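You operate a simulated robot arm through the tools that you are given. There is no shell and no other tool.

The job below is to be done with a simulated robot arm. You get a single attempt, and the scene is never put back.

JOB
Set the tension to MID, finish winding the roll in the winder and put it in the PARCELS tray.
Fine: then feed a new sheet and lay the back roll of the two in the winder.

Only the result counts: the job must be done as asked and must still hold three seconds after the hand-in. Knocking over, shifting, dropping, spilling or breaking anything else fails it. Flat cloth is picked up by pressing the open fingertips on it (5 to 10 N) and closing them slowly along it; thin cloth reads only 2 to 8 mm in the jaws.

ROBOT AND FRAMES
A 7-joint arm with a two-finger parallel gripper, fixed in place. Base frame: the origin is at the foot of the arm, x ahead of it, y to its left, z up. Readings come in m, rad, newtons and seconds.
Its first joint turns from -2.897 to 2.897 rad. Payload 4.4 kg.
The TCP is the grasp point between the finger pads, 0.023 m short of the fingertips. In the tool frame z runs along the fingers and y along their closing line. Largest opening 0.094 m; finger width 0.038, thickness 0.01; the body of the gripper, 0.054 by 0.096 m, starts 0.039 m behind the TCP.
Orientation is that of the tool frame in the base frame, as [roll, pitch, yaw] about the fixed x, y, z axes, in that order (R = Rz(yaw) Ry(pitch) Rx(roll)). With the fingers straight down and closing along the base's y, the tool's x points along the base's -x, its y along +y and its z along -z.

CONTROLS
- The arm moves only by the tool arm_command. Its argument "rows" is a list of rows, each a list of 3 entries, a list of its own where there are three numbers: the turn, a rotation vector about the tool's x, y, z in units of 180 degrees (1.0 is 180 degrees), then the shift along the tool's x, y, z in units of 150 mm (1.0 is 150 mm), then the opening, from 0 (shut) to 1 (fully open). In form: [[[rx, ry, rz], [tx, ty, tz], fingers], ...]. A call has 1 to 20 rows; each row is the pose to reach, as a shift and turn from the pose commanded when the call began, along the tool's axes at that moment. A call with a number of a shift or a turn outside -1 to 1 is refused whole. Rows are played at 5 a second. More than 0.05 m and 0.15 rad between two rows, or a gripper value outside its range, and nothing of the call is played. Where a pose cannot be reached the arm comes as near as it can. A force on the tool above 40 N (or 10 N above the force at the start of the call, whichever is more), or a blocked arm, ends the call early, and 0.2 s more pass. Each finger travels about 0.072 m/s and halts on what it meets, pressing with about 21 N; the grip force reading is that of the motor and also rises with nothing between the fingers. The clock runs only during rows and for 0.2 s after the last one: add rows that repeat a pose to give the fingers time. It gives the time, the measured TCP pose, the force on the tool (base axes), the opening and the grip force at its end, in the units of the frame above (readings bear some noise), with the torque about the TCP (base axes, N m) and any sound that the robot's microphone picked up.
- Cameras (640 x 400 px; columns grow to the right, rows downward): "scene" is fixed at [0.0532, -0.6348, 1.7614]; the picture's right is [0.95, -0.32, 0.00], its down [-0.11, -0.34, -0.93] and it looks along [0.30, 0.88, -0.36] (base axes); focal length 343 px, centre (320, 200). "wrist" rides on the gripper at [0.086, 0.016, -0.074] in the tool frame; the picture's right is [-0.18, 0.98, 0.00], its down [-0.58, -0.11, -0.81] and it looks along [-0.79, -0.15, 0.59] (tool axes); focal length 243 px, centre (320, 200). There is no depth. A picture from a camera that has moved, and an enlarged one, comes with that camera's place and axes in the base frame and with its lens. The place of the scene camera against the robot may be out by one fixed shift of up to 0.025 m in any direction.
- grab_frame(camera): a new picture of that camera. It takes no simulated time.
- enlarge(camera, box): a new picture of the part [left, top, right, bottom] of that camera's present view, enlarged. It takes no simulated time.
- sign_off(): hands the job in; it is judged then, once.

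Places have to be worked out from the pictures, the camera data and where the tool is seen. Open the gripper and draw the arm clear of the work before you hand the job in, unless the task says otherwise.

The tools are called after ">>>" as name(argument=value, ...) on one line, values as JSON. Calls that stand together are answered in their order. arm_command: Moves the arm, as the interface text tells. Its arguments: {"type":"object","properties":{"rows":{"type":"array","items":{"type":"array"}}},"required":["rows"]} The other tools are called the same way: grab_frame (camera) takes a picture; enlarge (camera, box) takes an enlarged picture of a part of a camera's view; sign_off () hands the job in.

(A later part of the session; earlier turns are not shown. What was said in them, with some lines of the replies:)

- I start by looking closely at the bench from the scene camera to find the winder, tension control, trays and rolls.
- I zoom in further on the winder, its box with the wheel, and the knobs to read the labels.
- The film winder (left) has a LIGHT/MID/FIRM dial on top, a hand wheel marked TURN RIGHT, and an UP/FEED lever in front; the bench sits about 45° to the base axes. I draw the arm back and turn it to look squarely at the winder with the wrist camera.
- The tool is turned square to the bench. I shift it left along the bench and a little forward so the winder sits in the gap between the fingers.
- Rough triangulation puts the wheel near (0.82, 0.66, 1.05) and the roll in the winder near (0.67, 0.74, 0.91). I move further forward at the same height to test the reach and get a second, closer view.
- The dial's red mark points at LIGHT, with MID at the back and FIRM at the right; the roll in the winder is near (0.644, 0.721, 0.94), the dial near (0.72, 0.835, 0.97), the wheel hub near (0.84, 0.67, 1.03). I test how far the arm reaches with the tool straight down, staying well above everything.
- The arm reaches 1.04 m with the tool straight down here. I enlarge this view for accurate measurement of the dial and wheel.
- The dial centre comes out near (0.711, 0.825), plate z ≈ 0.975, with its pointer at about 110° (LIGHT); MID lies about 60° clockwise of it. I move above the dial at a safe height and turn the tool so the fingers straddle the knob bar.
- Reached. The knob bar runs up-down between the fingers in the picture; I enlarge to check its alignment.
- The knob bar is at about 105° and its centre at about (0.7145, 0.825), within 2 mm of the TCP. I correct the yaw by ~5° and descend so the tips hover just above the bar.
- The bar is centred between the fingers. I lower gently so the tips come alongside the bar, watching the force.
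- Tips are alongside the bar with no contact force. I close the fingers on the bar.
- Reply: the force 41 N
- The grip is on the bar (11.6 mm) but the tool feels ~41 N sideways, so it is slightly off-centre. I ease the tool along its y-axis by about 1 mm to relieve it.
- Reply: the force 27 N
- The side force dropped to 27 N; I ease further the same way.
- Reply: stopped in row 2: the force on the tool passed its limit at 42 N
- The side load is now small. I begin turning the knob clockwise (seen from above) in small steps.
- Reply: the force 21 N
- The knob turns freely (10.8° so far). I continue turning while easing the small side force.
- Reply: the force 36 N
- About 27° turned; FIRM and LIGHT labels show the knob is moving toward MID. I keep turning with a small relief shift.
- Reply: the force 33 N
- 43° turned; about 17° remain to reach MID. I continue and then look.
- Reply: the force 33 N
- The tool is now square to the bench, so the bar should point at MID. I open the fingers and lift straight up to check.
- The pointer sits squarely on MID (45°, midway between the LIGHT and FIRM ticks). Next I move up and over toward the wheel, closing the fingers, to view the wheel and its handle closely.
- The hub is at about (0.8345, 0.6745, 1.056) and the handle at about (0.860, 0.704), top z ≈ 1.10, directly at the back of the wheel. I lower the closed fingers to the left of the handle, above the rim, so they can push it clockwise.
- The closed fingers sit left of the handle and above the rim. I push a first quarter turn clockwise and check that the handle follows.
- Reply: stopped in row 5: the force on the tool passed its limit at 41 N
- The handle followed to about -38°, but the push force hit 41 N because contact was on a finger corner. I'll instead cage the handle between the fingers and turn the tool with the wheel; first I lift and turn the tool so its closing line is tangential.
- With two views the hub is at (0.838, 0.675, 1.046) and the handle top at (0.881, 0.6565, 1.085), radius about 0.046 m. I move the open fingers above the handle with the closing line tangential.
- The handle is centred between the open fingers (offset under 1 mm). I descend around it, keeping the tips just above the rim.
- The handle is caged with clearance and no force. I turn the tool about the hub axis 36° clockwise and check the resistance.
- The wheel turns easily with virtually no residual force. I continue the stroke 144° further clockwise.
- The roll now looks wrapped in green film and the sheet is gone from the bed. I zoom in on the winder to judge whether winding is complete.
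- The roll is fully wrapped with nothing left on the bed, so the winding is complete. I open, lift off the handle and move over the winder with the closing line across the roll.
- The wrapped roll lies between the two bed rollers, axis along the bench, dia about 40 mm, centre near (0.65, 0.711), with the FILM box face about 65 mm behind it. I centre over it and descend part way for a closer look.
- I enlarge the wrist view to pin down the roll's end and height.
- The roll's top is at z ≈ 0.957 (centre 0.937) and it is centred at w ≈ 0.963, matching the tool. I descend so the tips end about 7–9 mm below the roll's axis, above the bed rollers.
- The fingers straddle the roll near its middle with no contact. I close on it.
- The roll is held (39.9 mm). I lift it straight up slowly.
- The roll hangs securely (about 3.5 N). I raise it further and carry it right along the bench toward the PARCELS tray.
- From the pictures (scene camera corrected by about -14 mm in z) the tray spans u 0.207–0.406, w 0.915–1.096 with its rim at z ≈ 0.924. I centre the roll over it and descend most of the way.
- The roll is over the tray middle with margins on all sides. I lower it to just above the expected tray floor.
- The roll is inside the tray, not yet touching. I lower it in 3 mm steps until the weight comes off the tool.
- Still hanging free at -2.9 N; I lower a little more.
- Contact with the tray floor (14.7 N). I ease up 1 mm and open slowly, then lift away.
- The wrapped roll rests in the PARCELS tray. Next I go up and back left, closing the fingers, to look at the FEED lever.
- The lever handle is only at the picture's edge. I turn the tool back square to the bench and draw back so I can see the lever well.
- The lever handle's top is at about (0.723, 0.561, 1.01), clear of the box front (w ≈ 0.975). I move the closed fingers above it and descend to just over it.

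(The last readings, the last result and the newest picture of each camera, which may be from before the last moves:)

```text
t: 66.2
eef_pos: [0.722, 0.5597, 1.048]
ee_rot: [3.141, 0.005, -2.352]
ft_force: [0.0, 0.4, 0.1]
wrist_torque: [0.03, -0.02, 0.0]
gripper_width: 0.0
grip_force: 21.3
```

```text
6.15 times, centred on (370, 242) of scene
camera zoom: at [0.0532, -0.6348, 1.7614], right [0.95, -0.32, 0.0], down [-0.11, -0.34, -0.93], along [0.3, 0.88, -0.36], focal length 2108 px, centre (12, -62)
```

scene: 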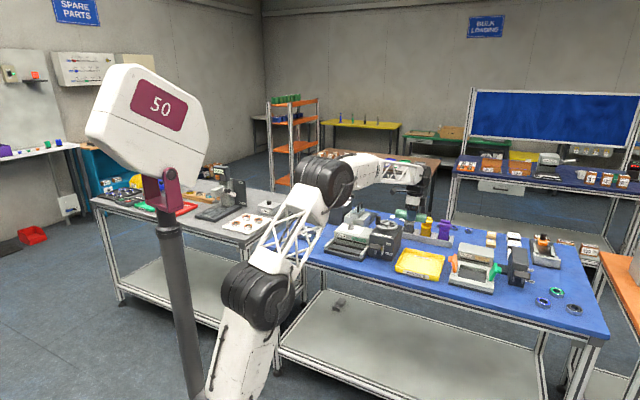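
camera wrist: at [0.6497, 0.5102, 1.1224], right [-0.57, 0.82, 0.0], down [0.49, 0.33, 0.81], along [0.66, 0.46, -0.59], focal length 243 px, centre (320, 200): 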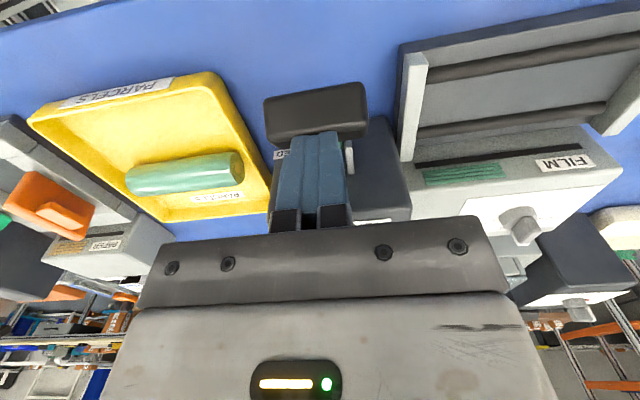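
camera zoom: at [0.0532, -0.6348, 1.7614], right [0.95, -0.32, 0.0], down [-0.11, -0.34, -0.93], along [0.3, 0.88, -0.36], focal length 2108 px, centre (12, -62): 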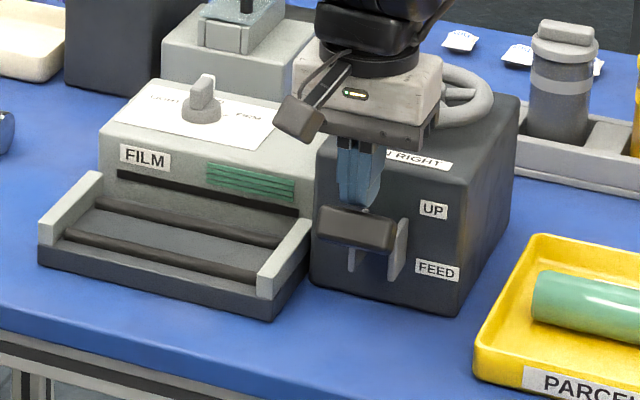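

The fingertips are right above the handle's back edge, so I shift 8 mm toward the robot and press down in small steps.

>>> arm_command(rows=[[[0, 0, 0], [0.053, 0, 0], 0.0], [[0, 0, 0], [0.053, 0, 0.04], 0.0], [[0, 0, 0], [0.053, 0, 0.08], 0.0], [[0, 0, 0], [0.053, 0, 0.12], 0.0], [[0, 0, 0], [0.053, 0, 0.16], 0.0], [[0, 0, 0], [0.053, 0, 0.2], 0.0], [[0, 0, 0], [0.053, 0, 0.24], 0.0], [[0, 0, 0], [0.053, 0, 0.28], 0.0]])

>>> enlarge(camera="scene", box=[320, 210, 420, 275])

>>> grab_frame(camera="wrist")

```text
t: 68.0
eef_pos: [0.7164, 0.5538, 1.004]
ee_rot: [3.139, 0.005, -2.353]
ft_force: [0.1, 0.4, 1.5]
wrist_torque: [-0.03, 0.0, -0.02]
gripper_width: 0.0003
grip_force: 21.2
```

```text
6.15 times, centred on (370, 242) of scene
camera zoom: at [0.0532, -0.6348, 1.7614], right [0.95, -0.32, 0.0], down [-0.11, -0.34, -0.93], along [0.3, 0.88, -0.36], focal length 2108 px, centre (12, -62)
```

zoom: 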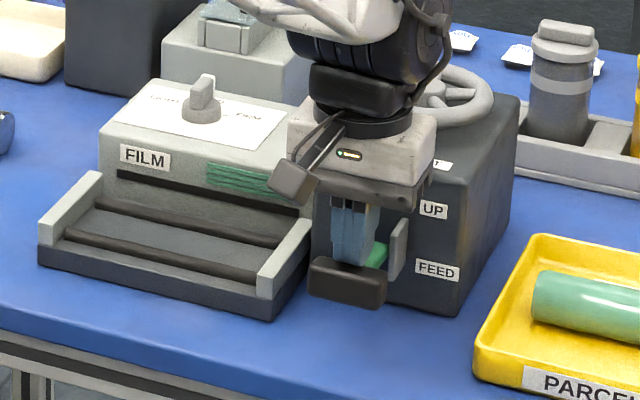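

```text
taken
camera wrist: at [0.6446, 0.5042, 1.0788], right [-0.57, 0.82, 0.0], down [0.49, 0.33, 0.81], along [0.66, 0.46, -0.59], focal length 243 px, centre (320, 200)
```

wrist: 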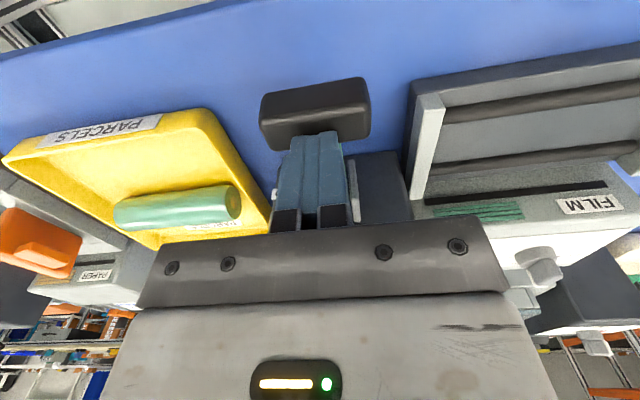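

The lever moves down easily (1.5 N) and the green arm shows. I keep pressing down toward FEED, following the handle slightly outward.

>>> arm_command(rows=[[[0, 0, 0], [0.02, 0, 0.03], 0.0], [[0, 0, 0], [0.03, 0, 0.06], 0.0], [[0, 0, 0], [0.03, 0, 0.09], 0.0], [[0, 0, 0], [0.03, 0, 0.12], 0.0], [[0, 0, 0], [0.03, 0, 0.15], 0.0], [[0, 0, 0], [0.03, 0, 0.18], 0.0]])

>>> enlarge(camera="scene", box=[320, 210, 420, 275])

>>> grab_frame(camera="wrist")

```text
t: 69.4
eef_pos: [0.7125, 0.5494, 0.9789]
ee_rot: [3.139, 0.002, -2.352]
ft_force: [-0.6, 2.2, 3.3]
wrist_torque: [0.02, -0.03, -0.01]
gripper_width: 0.0001
grip_force: 20.6
```

```text
6.15 times, centred on (370, 242) of scene
camera zoom: at [0.0532, -0.6348, 1.7614], right [0.95, -0.32, 0.0], down [-0.11, -0.34, -0.93], along [0.3, 0.88, -0.36], focal length 2108 px, centre (12, -62)
```

zoom: 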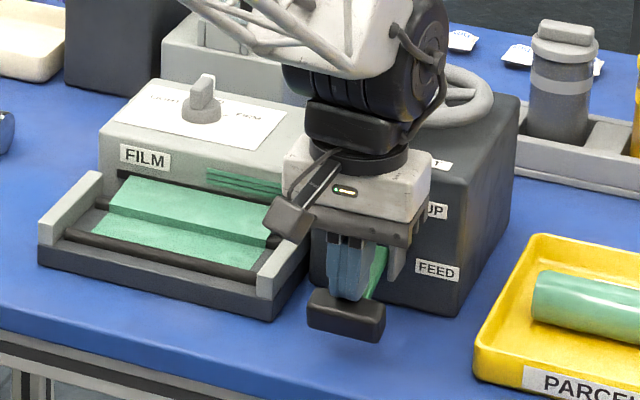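

```text
taken
camera wrist: at [0.641, 0.5005, 1.0525], right [-0.57, 0.82, 0.0], down [0.49, 0.33, 0.81], along [0.66, 0.46, -0.59], focal length 243 px, centre (320, 200)
```

wrist: 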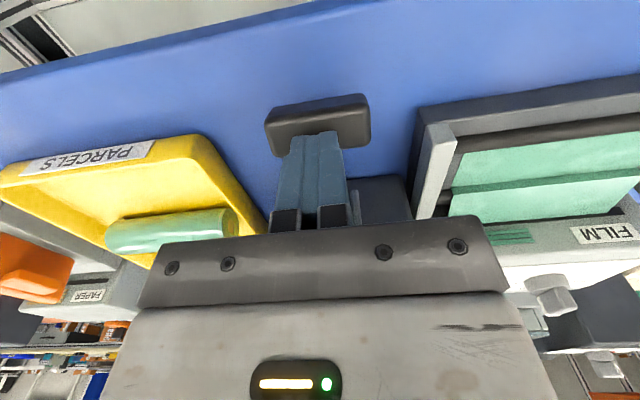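

A fresh green sheet has come out onto the bed. I lift the fingers off the lever slowly and go up.

>>> arm_command(rows=[[[0, 0, 0], [0, 0, -0.04], 0.0], [[0, 0, 0], [0, 0, -0.08], 0.0], [[0, 0, 0], [0, 0, -0.14], 0.0], [[0, 0, 0], [0, 0, -0.22], 0.0], [[0, 0, 0], [0, 0, -0.32], 0.0], [[0, 0, 0], [0, 0, -0.46], 0.0], [[0, 0, 0], [0, 0, -0.62], 0.0], [[0, 0, 0], [0, 0, -0.8], 0.0], [[0, 0, 0], [0, 0, -1.0], 0.0], [[0, 0, 0], [0, 0, -1.0], 0.0]])

>>> enlarge(camera="scene", box=[320, 210, 420, 275])

>>> grab_frame(camera="wrist")

```text
t: 71.6
eef_pos: [0.7121, 0.5494, 1.1289]
ee_rot: [3.14, 0.002, -2.352]
ft_force: [0.1, -1.0, 0.3]
wrist_torque: [-0.01, 0.01, 0.0]
gripper_width: 0.0
grip_force: 20.5
```

```text
6.15 times, centred on (370, 242) of scene
camera zoom: at [0.0532, -0.6348, 1.7614], right [0.95, -0.32, 0.0], down [-0.11, -0.34, -0.93], along [0.3, 0.88, -0.36], focal length 2108 px, centre (12, -62)
```

zoom: 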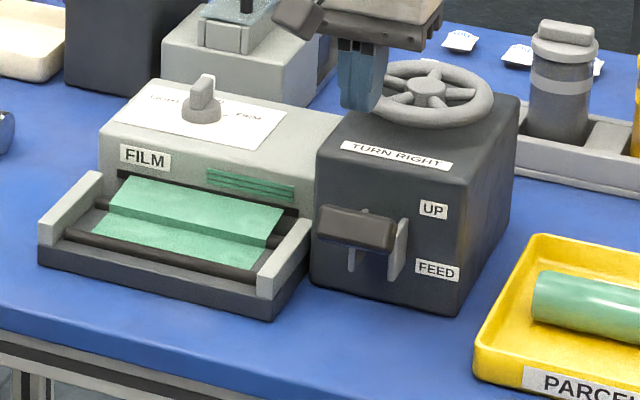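

```text
taken
camera wrist: at [0.6407, 0.5011, 1.2036], right [-0.57, 0.82, 0.0], down [0.49, 0.33, 0.81], along [0.66, 0.46, -0.59], focal length 243 px, centre (320, 200)
```

wrist: 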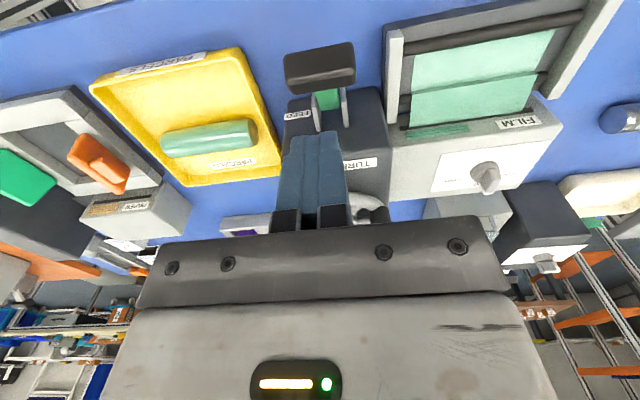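

The lever sprang back to UP and one new sheet lies on the bed. Next is the back roll of the two at the left end; I raise the tool and travel left to view them.

>>> arm_command(rows=[[[0, 0, 0], [0, 0.05, -0.2], 0.2], [[0, 0, 0], [0, 0.2, -0.4], 0.4], [[0, 0, 0], [0, 0.4, -0.5], 0.6], [[0, 0, 0], [0, 0.6, -0.5], 0.7], [[0, 0, 0], [0, 0.8, -0.5], 0.7], [[0, 0, 0], [0, 1.0, -0.5], 0.7]])

>>> arm_command(rows=[[[0, 0, 0], [-0.05, 0.2, 0], 0.7], [[0, 0, 0], [-0.1, 0.4, 0], 0.7], [[0, 0, 0], [-0.15, 0.6, 0], 0.7], [[0, 0, 0], [-0.2, 0.8, 0], 0.7], [[0, 0, 0], [-0.25, 1.0, 0], 0.7], [[0, 0, 0], [-0.25, 1.0, 0], 0.7]])

>>> grab_frame(camera="wrist")

>>> grab_frame(camera="scene")

```text
t: 73.0
eef_pos: [0.6058, 0.6532, 1.2037]
ee_rot: [3.139, 0.005, -2.353]
ft_force: [-0.3, 0.1, -0.1]
wrist_torque: [0.01, -0.03, 0.0]
gripper_width: 0.066
grip_force: 0.0
```

```text
t: 74.4
eef_pos: [0.5267, 0.7882, 1.2033]
ee_rot: [3.14, 0.004, -2.355]
ft_force: [0.2, 0.2, -0.1]
wrist_torque: [0.0, 0.03, 0.0]
gripper_width: 0.0658
grip_force: 0.1
```

```text
taken
camera wrist: at [0.4542, 0.7381, 1.278], right [-0.57, 0.82, 0.0], down [0.49, 0.33, 0.81], along [0.66, 0.46, -0.59], focal length 243 px, centre (320, 200)
```

wrist: 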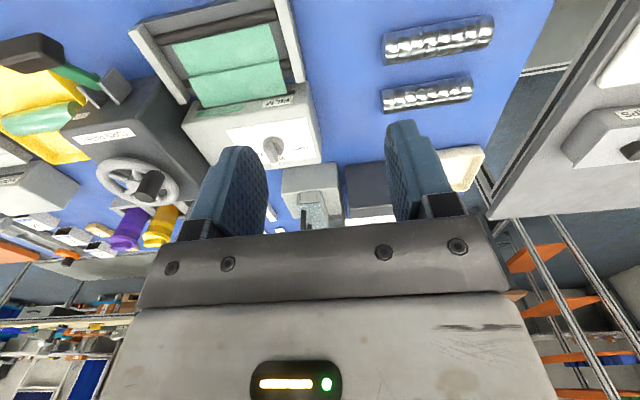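

```text
taken
```

scene: 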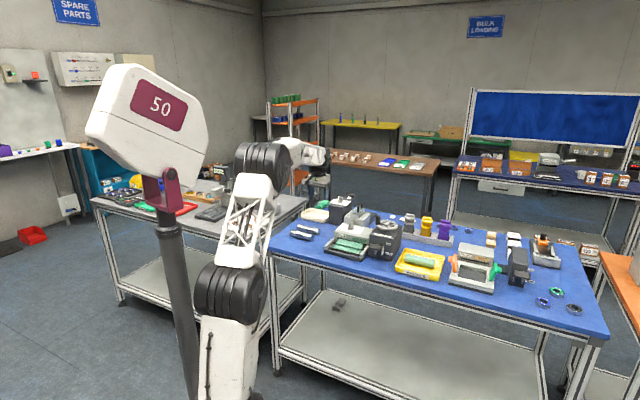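

Both rolls are in view at the upper right. I enlarge them to measure, and check what surrounds the back one.

>>> enlarge(camera="wrist", box=[340, 0, 520, 125])

>>> enlarge(camera="scene", box=[270, 190, 370, 260])

```text
3.20 times, centred on (430, 62) of wrist
camera zoom: at [0.4542, 0.7381, 1.278], right [-0.57, 0.82, 0.0], down [0.49, 0.33, 0.81], along [0.66, 0.46, -0.59], focal length 776 px, centre (-32, 640)
```

zoom: 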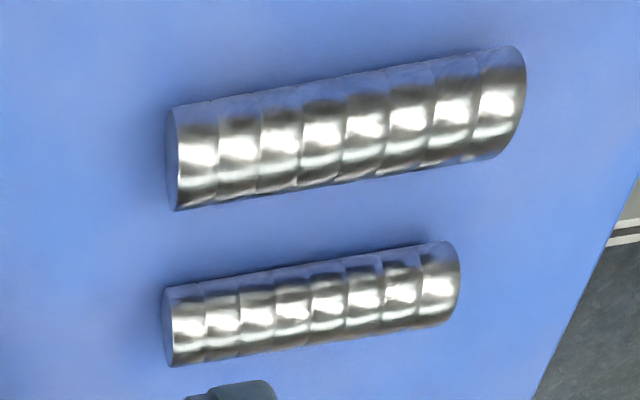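

```text
5.71 times, centred on (320, 225) of scene
camera zoom: at [0.0532, -0.6348, 1.7614], right [0.95, -0.32, 0.0], down [-0.11, -0.34, -0.93], along [0.3, 0.88, -0.36], focal length 1958 px, centre (320, 57)
```

zoom: 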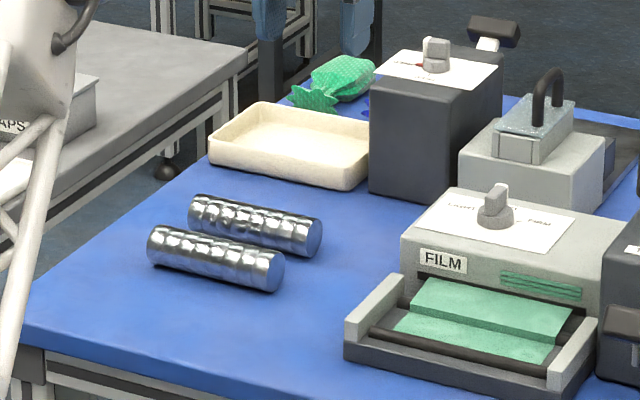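

The back roll's centre is at about (0.534, 0.999), axis along the bench, 133 mm long and about 36 mm thick, with 44 mm of gap to the front roll. I turn the tool across the roll and move above it, testing the reach at height.

>>> arm_command(rows=[[[0, 0, 0.042], [-0.08, 0.075, 0], 0.7], [[0, 0, 0.084], [-0.16, 0.15, 0], 0.7], [[0, 0, 0.126], [-0.24, 0.225, 0], 0.7], [[0, 0, 0.168], [-0.32, 0.3, 0], 0.7], [[0, 0, 0.21], [-0.4, 0.375, 0], 0.7], [[0, 0, 0.252], [-0.48, 0.45, 0], 0.7], [[0, 0, 0.294], [-0.56, 0.525, 0], 0.7], [[0, 0, 0.336], [-0.64, 0.6, 0], 0.7], [[0, 0, 0.378], [-0.72, 0.675, 0], 0.7], [[0, 0, 0.42], [-0.8, 0.75, 0], 0.7], [[0, 0, 0.46], [-0.88, 0.83, 0], 0.7], [[0, 0, 0.5], [-0.96, 0.9, 0], 0.7], [[0, 0, 0.5], [-1.0, 0.958, 0], 0.7], [[0, 0, 0.5], [-1.0, 0.958, 0], 0.7]])

>>> grab_frame(camera="wrist")

>>> grab_frame(camera="scene")

```text
t: 77.4
eef_pos: [0.5293, 0.9971, 1.207]
ee_rot: [3.138, -0.003, 2.358]
ft_force: [0.1, -0.4, 0.3]
wrist_torque: [0.0, 0.01, -0.01]
gripper_width: 0.0657
grip_force: 0.1
```

```text
taken
camera wrist: at [0.48, 1.0686, 1.2816], right [0.82, 0.57, 0.0], down [0.33, -0.49, 0.8], along [0.46, -0.66, -0.59], focal length 243 px, centre (320, 200)
```

wrist: 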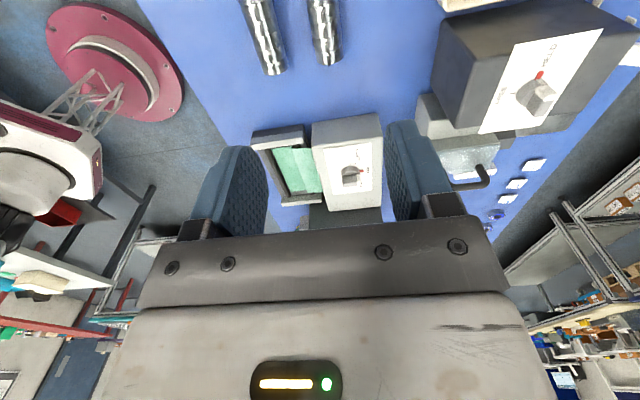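

```text
taken
```

scene: 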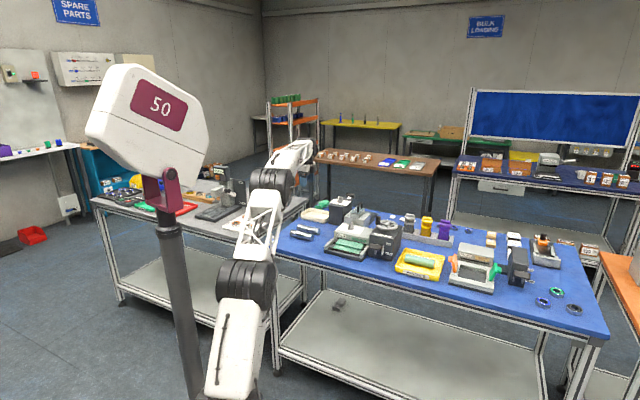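

Reached 1.13 m with the tool straight down. I enlarge to fix the roll's lateral position.

>>> enlarge(camera="wrist", box=[220, 0, 400, 112])

```text
3.56 times, centred on (310, 56) of wrist
camera zoom: at [0.48, 1.0686, 1.2816], right [0.82, 0.57, 0.0], down [0.33, -0.49, 0.8], along [0.46, -0.66, -0.59], focal length 863 px, centre (356, 712)
```

zoom: 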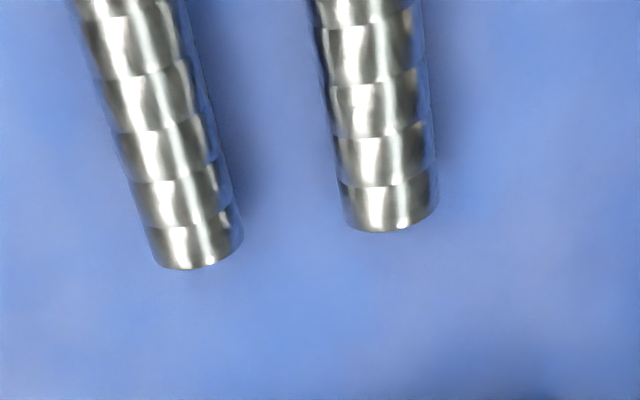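

The roll lies within 2 mm of the tool's line. I descend in two stages with the fingers open 66 mm.

>>> arm_command(rows=[[[0, 0, 0], [0, 0, 0.2], 0.68], [[0, 0, 0], [0, 0, 0.4], 0.68], [[0, 0, 0], [0, 0, 0.6], 0.68], [[0, 0, 0], [0, 0, 0.8], 0.68], [[0, 0, 0], [0, 0, 1.0], 0.68], [[0, 0, 0], [0, 0, 1.0], 0.68]])

>>> grab_frame(camera="wrist")

>>> enlarge(camera="wrist", box=[220, 0, 420, 150])

```text
t: 78.8
eef_pos: [0.5257, 0.9956, 1.0536]
ee_rot: [3.138, -0.001, 2.36]
ft_force: [-0.4, 0.5, 0.1]
wrist_torque: [0.0, 0.02, -0.02]
gripper_width: 0.0642
grip_force: 0.0
```

```text
taken
camera wrist: at [0.4774, 1.0684, 1.1288], right [0.82, 0.57, 0.0], down [0.34, -0.49, 0.8], along [0.46, -0.66, -0.59], focal length 243 px, centre (320, 200)
```

wrist: 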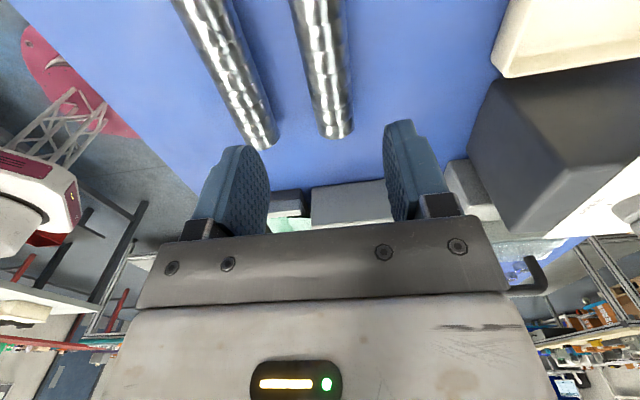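

```text
2.67 times, centred on (320, 75) of wrist
camera zoom: at [0.4774, 1.0684, 1.1288], right [0.82, 0.57, 0.0], down [0.34, -0.49, 0.8], along [0.46, -0.66, -0.59], focal length 647 px, centre (320, 533)
```

zoom: 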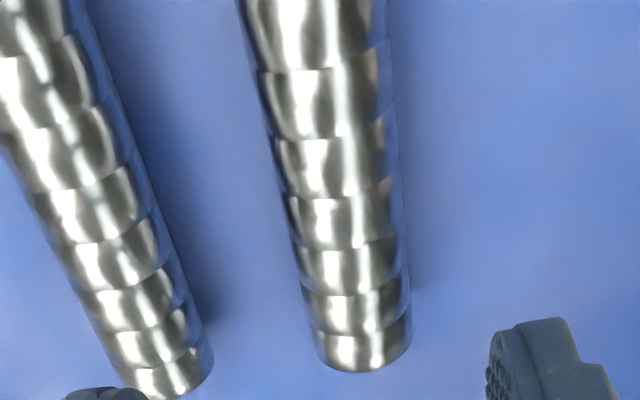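

The roll's axis is ~4 mm behind the tool line and turned ~2°. I correct for both and descend to gripping height (tips ~13 mm above the table).

>>> arm_command(rows=[[[0, 0, 0.005], [0, 0.013, 0.12], 0.68], [[0, 0, 0.01], [0, 0.026, 0.26], 0.68], [[0, 0, 0.01], [0, 0.026, 0.4], 0.68], [[0, 0, 0.01], [0, 0.026, 0.54], 0.68], [[0, 0, 0.01], [0, 0.026, 0.66], 0.68], [[0, 0, 0.01], [0, 0.026, 0.76], 0.68], [[0, 0, 0.01], [0, 0.026, 0.82], 0.68], [[0, 0, 0.01], [0, 0.026, 0.82], 0.68]])

>>> grab_frame(camera="wrist")

>>> enlarge(camera="scene", box=[270, 190, 370, 260])

```text
t: 80.6
eef_pos: [0.5328, 0.9994, 0.9311]
ee_rot: [3.137, 0.0, 2.33]
ft_force: [0.4, 1.1, 0.1]
wrist_torque: [0.0, -0.02, 0.03]
gripper_width: 0.064
grip_force: 0.1
```

```text
taken
camera wrist: at [0.4859, 1.0737, 1.0062], right [0.84, 0.54, 0.0], down [0.32, -0.5, 0.8], along [0.44, -0.68, -0.59], focal length 243 px, centre (320, 200)
```

wrist: 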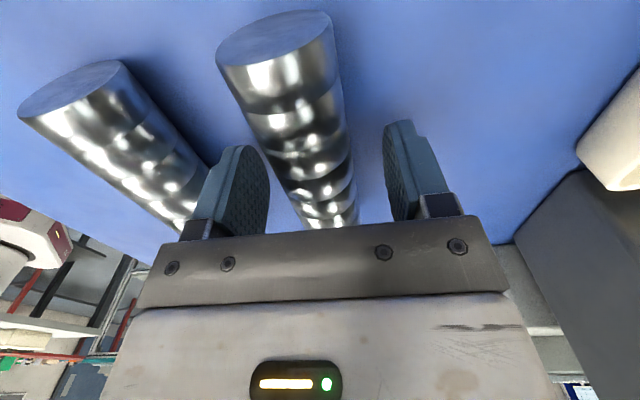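

```text
5.71 times, centred on (320, 225) of scene
camera zoom: at [0.0532, -0.6348, 1.7614], right [0.95, -0.32, 0.0], down [-0.11, -0.34, -0.93], along [0.3, 0.88, -0.36], focal length 1958 px, centre (320, 57)
```

zoom: 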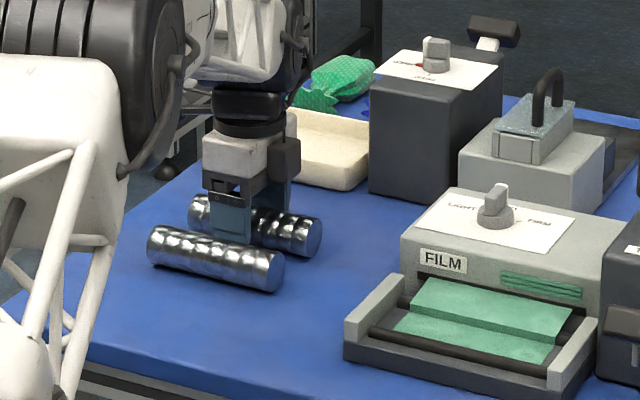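

The roll is between the fingers, the front roll well clear. I close slowly on it.

>>> arm_command(rows=[[[0, 0, 0], [0, 0, 0], 0.58], [[0, 0, 0], [0, 0, 0], 0.5], [[0, 0, 0], [0, 0, 0], 0.42], [[0, 0, 0], [0, 0, 0], 0.34], [[0, 0, 0], [0, 0, 0], 0.25], [[0, 0, 0], [0, 0, 0], 0.25]])

>>> grab_frame(camera="wrist")

```text
t: 82.0
eef_pos: [0.5336, 0.9994, 0.9314]
ee_rot: [3.138, -0.001, 2.329]
ft_force: [0.3, 1.6, -0.2]
wrist_torque: [0.04, -0.01, -0.02]
gripper_width: 0.0398
grip_force: 20.9
```

```text
taken
camera wrist: at [0.4858, 1.0737, 1.0062], right [0.84, 0.54, 0.0], down [0.32, -0.5, 0.8], along [0.44, -0.68, -0.59], focal length 243 px, centre (320, 200)
```

wrist: 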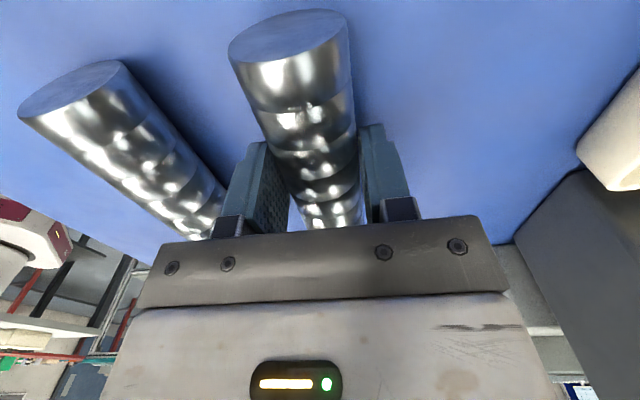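

The roll is gripped (39.8 mm). I lift it straight up.

>>> arm_command(rows=[[[0, 0, 0], [0, 0, -0.04], 0.25], [[0, 0, 0], [0, 0, -0.1], 0.25], [[0, 0, 0], [0, 0, -0.2], 0.25], [[0, 0, 0], [0, 0, -0.34], 0.25], [[0, 0, 0], [0, 0, -0.5], 0.25], [[0, 0, 0], [0, 0, -0.66], 0.25], [[0, 0, 0], [0, 0, -0.82], 0.25], [[0, 0, 0], [0, 0, -1.0], 0.25], [[0, 0, 0], [0, 0, -1.0], 0.25]])

>>> grab_frame(camera="wrist")

>>> enlarge(camera="scene", box=[270, 190, 370, 260])

```text
t: 84.0
eef_pos: [0.5331, 0.9999, 1.0825]
ee_rot: [3.137, 0.0, 2.33]
ft_force: [0.8, -0.2, -4.0]
wrist_torque: [-0.01, -0.01, 0.0]
gripper_width: 0.0399
grip_force: 21.0
```

```text
taken
camera wrist: at [0.4859, 1.0733, 1.1576], right [0.84, 0.54, 0.0], down [0.32, -0.5, 0.8], along [0.44, -0.68, -0.59], focal length 243 px, centre (320, 200)
```

wrist: 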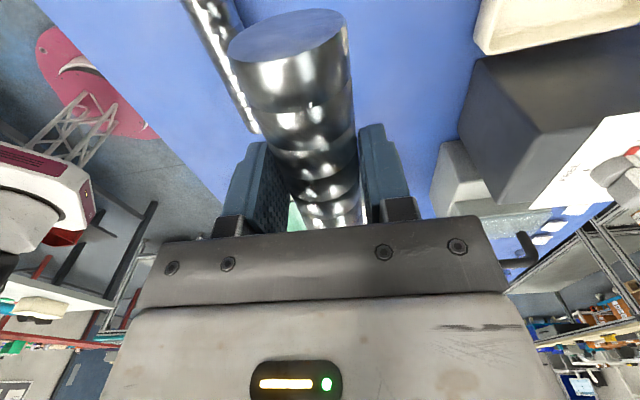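

```text
5.71 times, centred on (320, 225) of scene
camera zoom: at [0.0532, -0.6348, 1.7614], right [0.95, -0.32, 0.0], down [-0.11, -0.34, -0.93], along [0.3, 0.88, -0.36], focal length 1958 px, centre (320, 57)
```

zoom: 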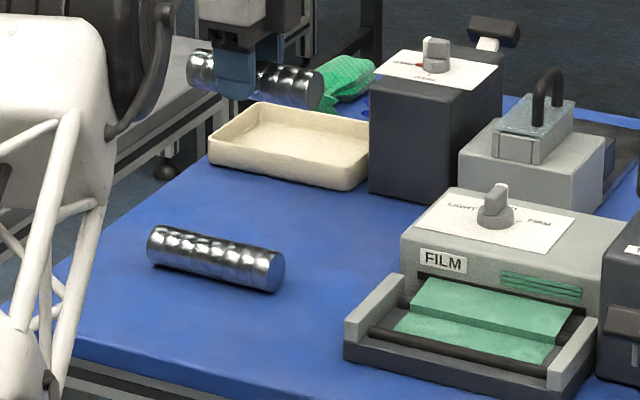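

The roll is lifted cleanly; its centre sits ~12 mm to the right of the grip. I carry it over the winder bed, aiming the roll's centre at the bed centre (u ≈ -0.0485, w ≈ 0.9625).

>>> arm_command(rows=[[[0, 0, 0], [-0.08, -0.03, -0.1], 0.25], [[0, 0, 0], [-0.2, -0.08, -0.2], 0.25], [[0, 0, 0], [-0.35, -0.14, -0.2], 0.25], [[0, 0, 0], [-0.5, -0.21, -0.2], 0.25], [[0, 0, 0], [-0.65, -0.27, -0.2], 0.25], [[0, 0, 0], [-0.8, -0.34, -0.2], 0.25], [[0, 0, 0], [-0.95, -0.4, -0.2], 0.25]])

>>> arm_command(rows=[[[0, 0, -0.002], [-0.15, -0.063, 0], 0.25], [[0, 0, -0.004], [-0.3, -0.126, 0], 0.25], [[0, 0, -0.006], [-0.45, -0.189, 0], 0.25], [[0, 0, -0.0086], [-0.6, -0.252, 0], 0.25], [[0, 0, -0.0086], [-0.75, -0.315, 0], 0.25], [[0, 0, -0.0086], [-0.867, -0.363, 0], 0.25], [[0, 0, -0.0086], [-0.867, -0.363, 0], 0.25]])

>>> grab_frame(camera="wrist")

>>> enlarge(camera="scene", box=[310, 190, 410, 265])

```text
t: 85.6
eef_pos: [0.585, 0.8532, 1.109]
ee_rot: [3.137, -0.003, 2.328]
ft_force: [-0.1, -0.2, -3.2]
wrist_torque: [0.0, 0.05, 0.0]
gripper_width: 0.0399
grip_force: 21.5
```

```text
t: 87.2
eef_pos: [0.6394, 0.723, 1.1111]
ee_rot: [3.138, -0.002, 2.357]
ft_force: [-0.4, -0.8, -3.9]
wrist_torque: [0.04, 0.02, -0.01]
gripper_width: 0.0402
grip_force: 20.8
```

```text
taken
camera wrist: at [0.5897, 0.7959, 1.1856], right [0.83, 0.56, 0.0], down [0.33, -0.49, 0.8], along [0.46, -0.66, -0.59], focal length 243 px, centre (320, 200)
```

wrist: 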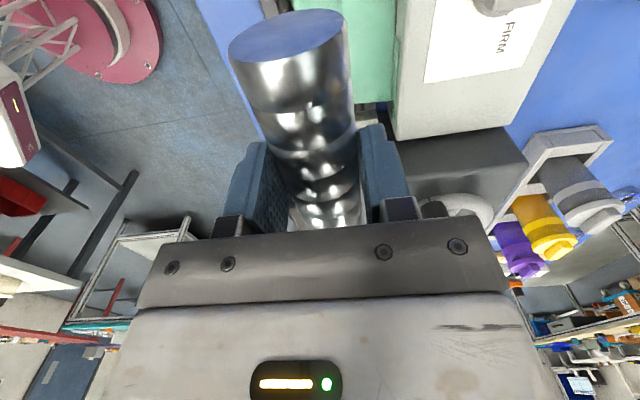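

```text
5.33 times, centred on (360, 228) of scene
camera zoom: at [0.0532, -0.6348, 1.7614], right [0.95, -0.32, 0.0], down [-0.11, -0.34, -0.93], along [0.3, 0.88, -0.36], focal length 1827 px, centre (107, 53)
```

zoom: 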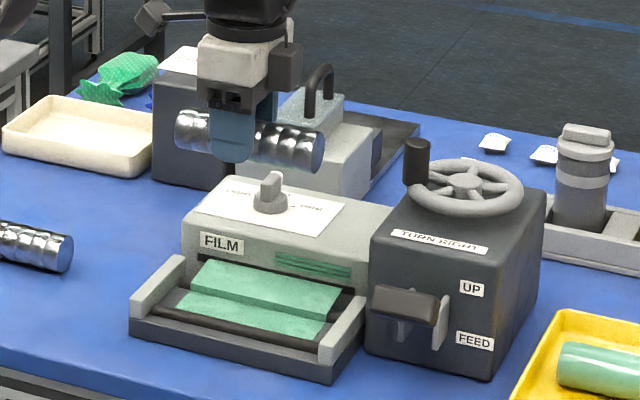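

The roll is aligned above the bed. I lower to just above the end walls' height and check clearance.

>>> arm_command(rows=[[[0, 0, 0], [0, -0.005, 0.15], 0.25], [[0, 0, 0], [0, -0.005, 0.3], 0.25], [[0, 0, 0], [0, -0.005, 0.45], 0.25], [[0, 0, 0], [0, -0.005, 0.6], 0.25], [[0, 0, 0], [0, -0.005, 0.74], 0.25], [[0, 0, 0], [0, -0.005, 0.85], 0.25], [[0, 0, 0], [0, -0.005, 0.85], 0.25]])

>>> grab_frame(camera="wrist")

>>> enlarge(camera="scene", box=[310, 210, 390, 265])

```text
t: 88.8
eef_pos: [0.6372, 0.722, 0.983]
ee_rot: [3.138, -0.001, 2.356]
ft_force: [-0.3, 0.2, -4.1]
wrist_torque: [0.03, 0.01, 0.01]
gripper_width: 0.0397
grip_force: 21.4
```

```text
taken
camera wrist: at [0.588, 0.7949, 1.0582], right [0.83, 0.56, 0.0], down [0.33, -0.49, 0.8], along [0.46, -0.66, -0.59], focal length 243 px, centre (320, 200)
```

wrist: 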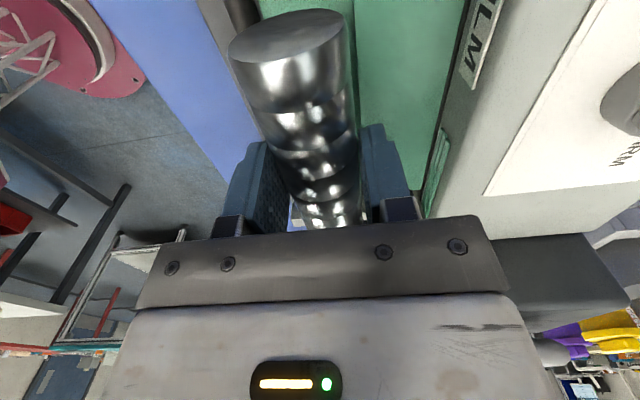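

```text
7.27 times, centred on (350, 238) of scene
camera zoom: at [0.0532, -0.6348, 1.7614], right [0.95, -0.32, 0.0], down [-0.11, -0.34, -0.93], along [0.3, 0.88, -0.36], focal length 2492 px, centre (102, -73)
```

zoom: 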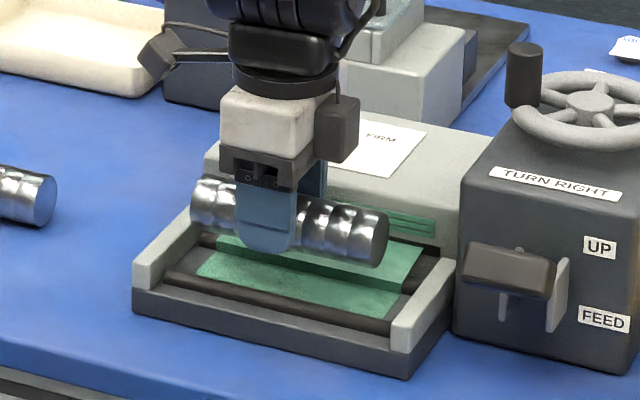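

The roll is centred between the bed's end walls. I lower it in small steps toward contact.

>>> arm_command(rows=[[[0, 0, 0], [0, 0, 0.03], 0.25], [[0, 0, 0], [0, 0, 0.06], 0.25], [[0, 0, 0], [0, 0, 0.09], 0.25], [[0, 0, 0], [0, 0, 0.12], 0.25], [[0, 0, 0], [0, 0, 0.14], 0.25], [[0, 0, 0], [0, 0, 0.155], 0.25]])

>>> enlarge(camera="scene", box=[310, 210, 390, 265])

```text
t: 90.2
eef_pos: [0.6376, 0.7219, 0.9604]
ee_rot: [3.138, -0.004, 2.355]
ft_force: [0.0, 0.0, -3.4]
wrist_torque: [0.0, 0.02, 0.0]
gripper_width: 0.0398
grip_force: 20.5
```

```text
7.27 times, centred on (350, 238) of scene
camera zoom: at [0.0532, -0.6348, 1.7614], right [0.95, -0.32, 0.0], down [-0.11, -0.34, -0.93], along [0.3, 0.88, -0.36], focal length 2492 px, centre (102, -73)
```

zoom: 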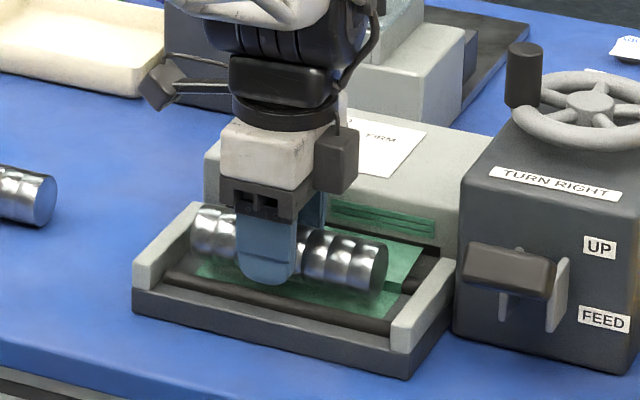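

No contact yet (-3.4 N is just the roll's weight). I continue down in 1.5 mm steps.

>>> arm_command(rows=[[[0, 0, 0], [0, 0, 0.01], 0.25], [[0, 0, 0], [0, 0, 0.02], 0.25], [[0, 0, 0], [0, 0, 0.03], 0.25], [[0, 0, 0], [0, 0, 0.035], 0.25]])

```text
t: 91.2
eef_pos: [0.6366, 0.7227, 0.9553]
ee_rot: [3.137, -0.002, 2.356]
ft_force: [0.2, 0.2, -3.1]
wrist_torque: [0.01, 0.03, 0.0]
gripper_width: 0.0402
grip_force: 20.4
```

>>> arm_command(rows=[[[0, 0, 0], [0, 0, 0.01], 0.25], [[0, 0, 0], [0, 0, 0.02], 0.25]])

```text
t: 91.8
eef_pos: [0.6375, 0.723, 0.9521]
ee_rot: [3.139, -0.002, 2.356]
ft_force: [-0.4, -0.7, -2.7]
wrist_torque: [0.04, 0.02, 0.03]
gripper_width: 0.0396
grip_force: 20.9
```

Force is still about the roll's weight (-2.7 N) at z 0.952; I go down another 2 mm.

>>> arm_command(rows=[[[0, 0, 0], [0, 0, 0.007], 0.25], [[0, 0, 0], [0, 0, 0.014], 0.25]])

>>> enlarge(camera="scene", box=[320, 225, 384, 265])

>>> grab_frame(camera="wrist")

```text
t: 92.4
eef_pos: [0.6376, 0.7221, 0.9516]
ee_rot: [3.137, -0.003, 2.354]
ft_force: [-0.3, -5.9, 15.8]
wrist_torque: [-0.48, 0.08, 0.01]
gripper_width: 0.0398
grip_force: 21.3
```

```text
10.00 times, centred on (352, 245) of scene
camera zoom: at [0.0532, -0.6348, 1.7614], right [0.95, -0.32, 0.0], down [-0.11, -0.34, -0.93], along [0.3, 0.88, -0.36], focal length 3426 px, centre (0, -250)
```

zoom: 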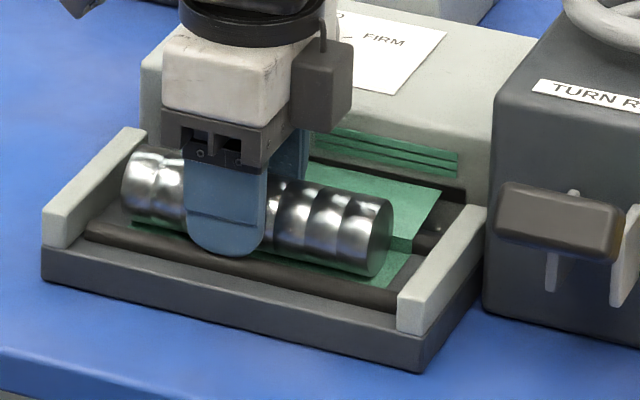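

```text
taken
camera wrist: at [0.5884, 0.7948, 1.027], right [0.83, 0.56, 0.01], down [0.33, -0.49, 0.8], along [0.46, -0.66, -0.59], focal length 243 px, centre (320, 200)
```

wrist: 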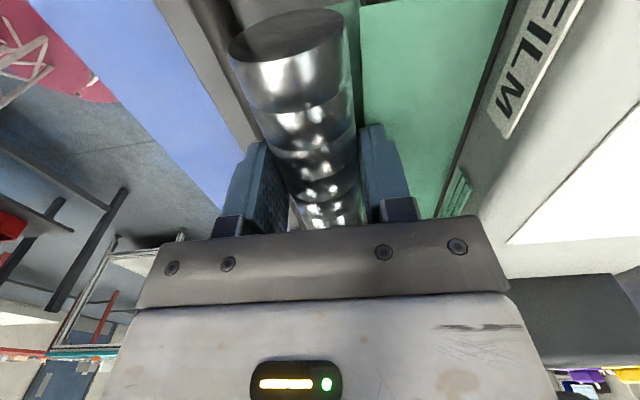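

Contact at 15.8 N: the roll sits on the bed, centred at w ≈ 0.962. I ease up 1 mm, open slowly and then lift straight up.

>>> arm_command(rows=[[[0, 0, 0], [0, 0, -0.006], 0.25], [[0, 0, 0], [0, 0, -0.008], 0.4], [[0, 0, 0], [0, 0, -0.008], 0.45], [[0, 0, 0], [0, 0, -0.008], 0.5], [[0, 0, 0], [0, 0, -0.008], 0.55], [[0, 0, 0], [0, 0, -0.008], 0.6], [[0, 0, 0], [0, 0, -0.008], 0.62], [[0, 0, 0], [0, 0, -0.008], 0.62]])

>>> grab_frame(camera="wrist")

>>> enlarge(camera="scene", box=[320, 225, 384, 265])

```text
t: 94.2
eef_pos: [0.6366, 0.7221, 0.9526]
ee_rot: [3.14, -0.003, 2.355]
ft_force: [-0.5, 8.5, 12.5]
wrist_torque: [-0.21, 0.13, -0.12]
gripper_width: 0.0554
grip_force: 0.0
```

```text
taken
camera wrist: at [0.5871, 0.7955, 1.0269], right [0.83, 0.56, 0.0], down [0.33, -0.49, 0.8], along [0.46, -0.66, -0.59], focal length 243 px, centre (320, 200)
```

wrist: 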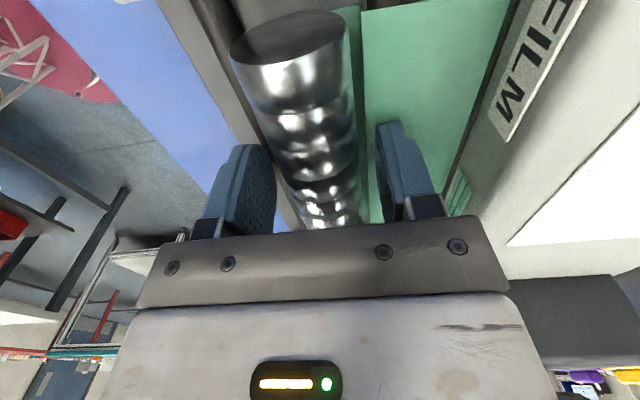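

```text
10.00 times, centred on (352, 245) of scene
camera zoom: at [0.0532, -0.6348, 1.7614], right [0.95, -0.32, 0.0], down [-0.11, -0.34, -0.93], along [0.3, 0.88, -0.36], focal length 3426 px, centre (0, -250)
```

zoom: 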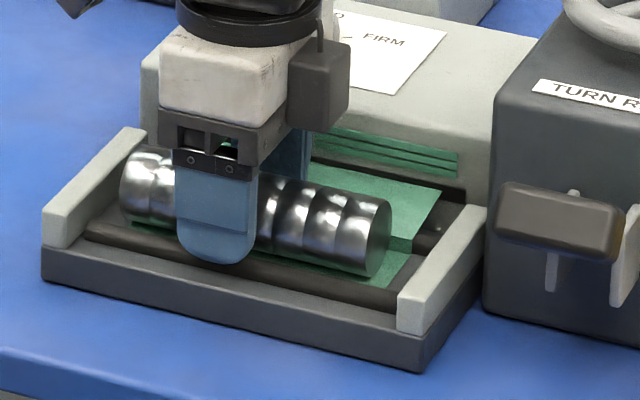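

The fingers are free of the roll; the remaining 12 N is the front fingertip resting on the bed's front roller. I lift straight up.

>>> arm_command(rows=[[[0, 0, 0], [0, 0, -0.02], 0.62], [[0, 0, 0], [0, 0, -0.06], 0.62], [[0, 0, 0], [0, 0, -0.14], 0.62], [[0, 0, 0], [0, 0, -0.26], 0.62], [[0, 0, 0], [0, 0, -0.4], 0.62], [[0, 0, 0], [0, 0, -0.58], 0.62], [[0, 0, 0], [0, 0, -0.78], 0.62], [[0, 0, 0], [0, 0, -1.0], 0.62], [[0, 0, 0], [0, 0, -1.0], 0.62]])

>>> grab_frame(camera="wrist")

>>> enlarge(camera="scene", box=[320, 225, 384, 265])

>>> enlarge(camera="wrist", box=[220, 0, 420, 125])

```text
t: 96.2
eef_pos: [0.6369, 0.7235, 1.1012]
ee_rot: [3.139, -0.003, 2.355]
ft_force: [0.2, 0.7, 0.2]
wrist_torque: [-0.02, -0.02, 0.01]
gripper_width: 0.0583
grip_force: 0.0
```

```text
taken
camera wrist: at [0.5876, 0.7966, 1.177], right [0.83, 0.56, 0.0], down [0.33, -0.49, 0.8], along [0.46, -0.66, -0.59], focal length 243 px, centre (320, 200)
```

wrist: 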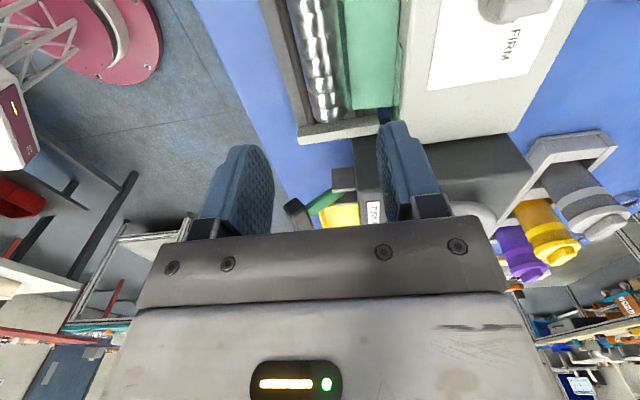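

```text
10.00 times, centred on (352, 245) of scene
camera zoom: at [0.0532, -0.6348, 1.7614], right [0.95, -0.32, 0.0], down [-0.11, -0.34, -0.93], along [0.3, 0.88, -0.36], focal length 3426 px, centre (0, -250)
```

zoom: 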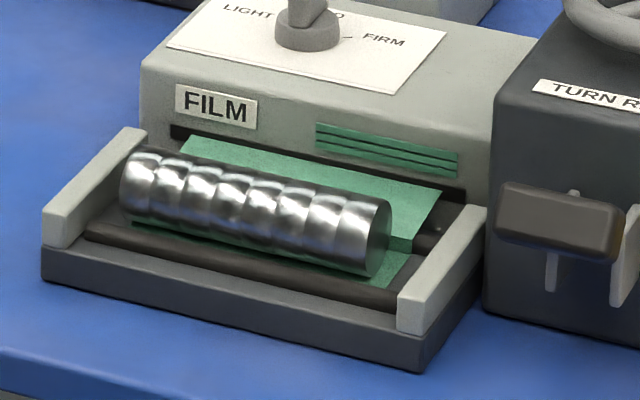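

```text
3.20 times, centred on (320, 62) of wrist
camera zoom: at [0.5876, 0.7966, 1.177], right [0.83, 0.56, 0.0], down [0.33, -0.49, 0.8], along [0.46, -0.66, -0.59], focal length 776 px, centre (320, 640)
```

zoom: 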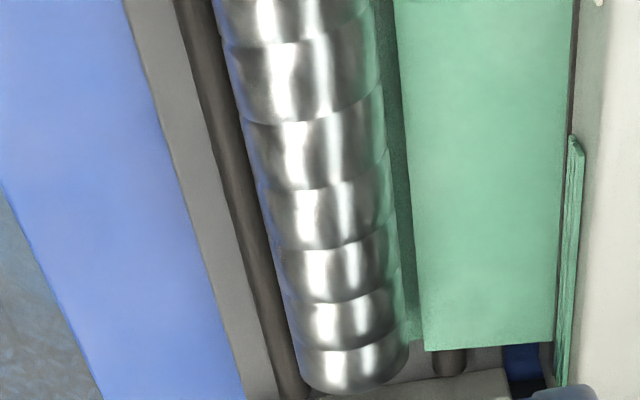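

The new roll lies level between the bed rollers on the fresh sheet, at w ≈ 0.961 just as the first one did. I open fully, rise and draw back toward the robot, then check the whole bench.

>>> arm_command(rows=[[[0, 0, 0], [0, 0, -0.2], 0.7], [[0, 0, 0], [0, 0, -0.4], 0.8], [[0, 0, 0], [0, -0.1, -0.6], 0.9], [[0, 0, 0], [0, -0.3, -0.8], 1.0], [[0, 0, 0], [0, -0.5, -0.9], 1.0], [[0, 0, 0], [0, -0.75, -0.9], 1.0], [[0, 0, 0], [0, -1.0, -0.9], 1.0], [[0, 0, 0], [0, -1.0, -0.9], 1.0]])

>>> arm_command(rows=[[[0, 0, 0], [0, -0.25, 0], 1.0], [[0, 0, 0], [0, -0.5, 0], 1.0], [[0, 0, 0], [0, -0.75, 0], 1.0], [[0, 0, 0], [0, -1.0, 0], 1.0], [[0, 0, 0], [0, -1.0, 0], 1.0]])

>>> grab_frame(camera="scene")

>>> enlarge(camera="scene", box=[270, 190, 400, 270])

>>> enlarge(camera="scene", box=[370, 200, 500, 300])

```text
t: 98.0
eef_pos: [0.5298, 0.6142, 1.2344]
ee_rot: [3.138, -0.001, 2.356]
ft_force: [-1.0, -0.4, -0.5]
wrist_torque: [0.0, -0.02, -0.02]
gripper_width: 0.0937
grip_force: 0.0
```

```text
t: 99.2
eef_pos: [0.4205, 0.5056, 1.2339]
ee_rot: [3.138, -0.001, 2.357]
ft_force: [0.1, -0.7, -0.1]
wrist_torque: [0.01, -0.01, 0.0]
gripper_width: 0.0942
grip_force: 0.0
```

```text
taken
```

scene: 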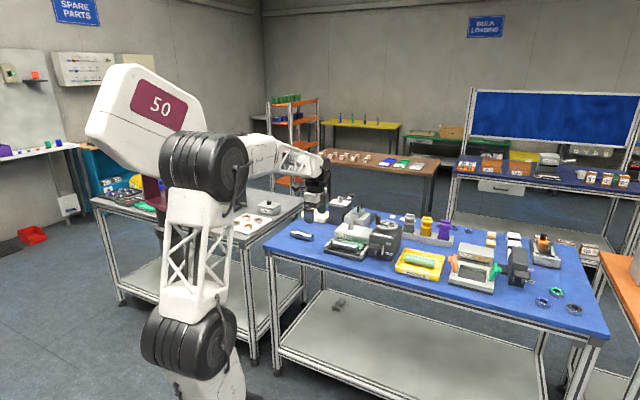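

```text
4.92 times, centred on (335, 230) of scene
camera zoom: at [0.0532, -0.6348, 1.7614], right [0.95, -0.32, 0.0], down [-0.11, -0.34, -0.93], along [0.3, 0.88, -0.36], focal length 1687 px, centre (246, 52)
```

zoom: 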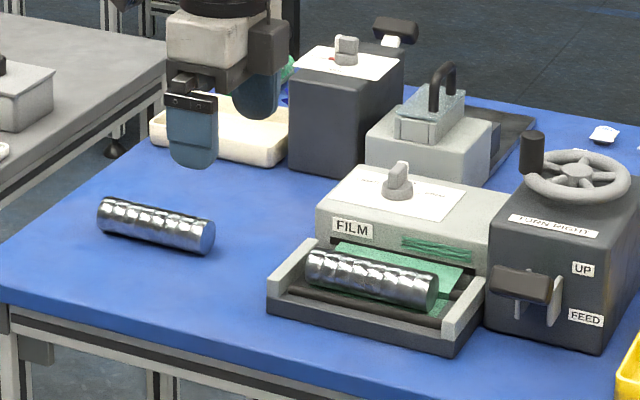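

```text
4.00 times, centred on (435, 250) of scene
camera zoom: at [0.0532, -0.6348, 1.7614], right [0.95, -0.32, 0.0], down [-0.11, -0.34, -0.93], along [0.3, 0.88, -0.36], focal length 1370 px, centre (-140, 0)
```

zoom: 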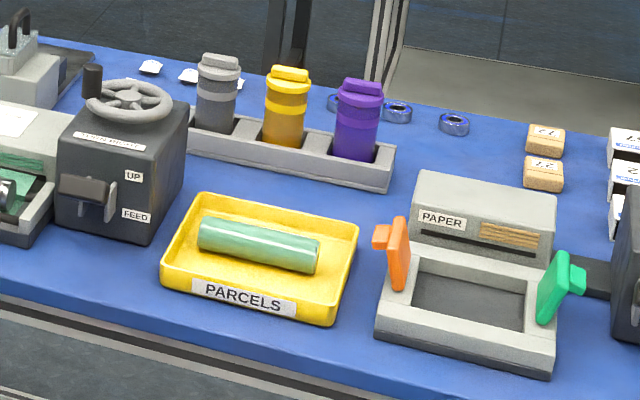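

Everything looks in place: roll in the PARCELS tray, fresh sheet with the new roll in the winder, front roll untouched. One last zoom on the dial and bed before handing in.

>>> enlarge(camera="scene", box=[330, 215, 378, 260])

```text
8.89 times, centred on (354, 238) of scene
camera zoom: at [0.0532, -0.6348, 1.7614], right [0.95, -0.32, 0.0], down [-0.11, -0.34, -0.93], along [0.3, 0.88, -0.36], focal length 3045 px, centre (18, -133)
```

zoom: 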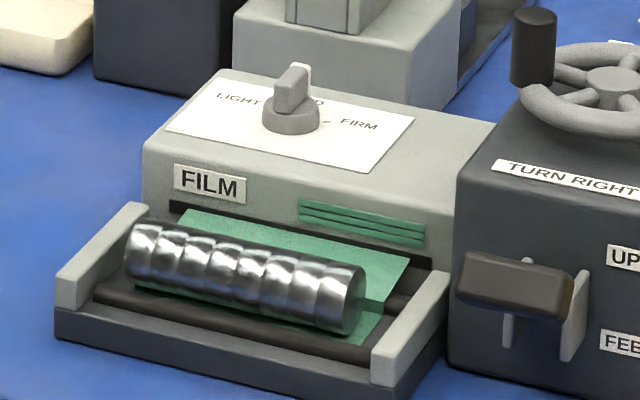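

The dial points to MID, the lever is up, the new roll lies on the fresh sheet, and the arm is clear with the gripper open. I hand the job in.

>>> sign_off()

```text
The job is handed in.
```

The job is done and handed in; I have no verdict back yet.

- **Tension:** I turned the dial from LIGHT to MID. In the last pictures it still points to MID.
- **Winding:** I turned the wheel right by about 250° in all. By then the roll was fully wrapped in green film and nothing was left on the bed.
- **Parcel:** The wrapped roll lies in the PARCELS tray.
- **New sheet:** I pressed the lever down to FEED once. One fresh sheet came out onto the bed, and the lever sprang back to UP.
- **New roll:** The back roll of the two lies on the fresh sheet between the bed rollers, in about the same place as the first one. The front roll was not touched.

While setting the new roll down, a fingertip seems to have rested on the bed's front roller at about 12 N before I lifted away. Nothing there looked shifted afterwards.

The arm is drawn back from the bench with the gripper open.
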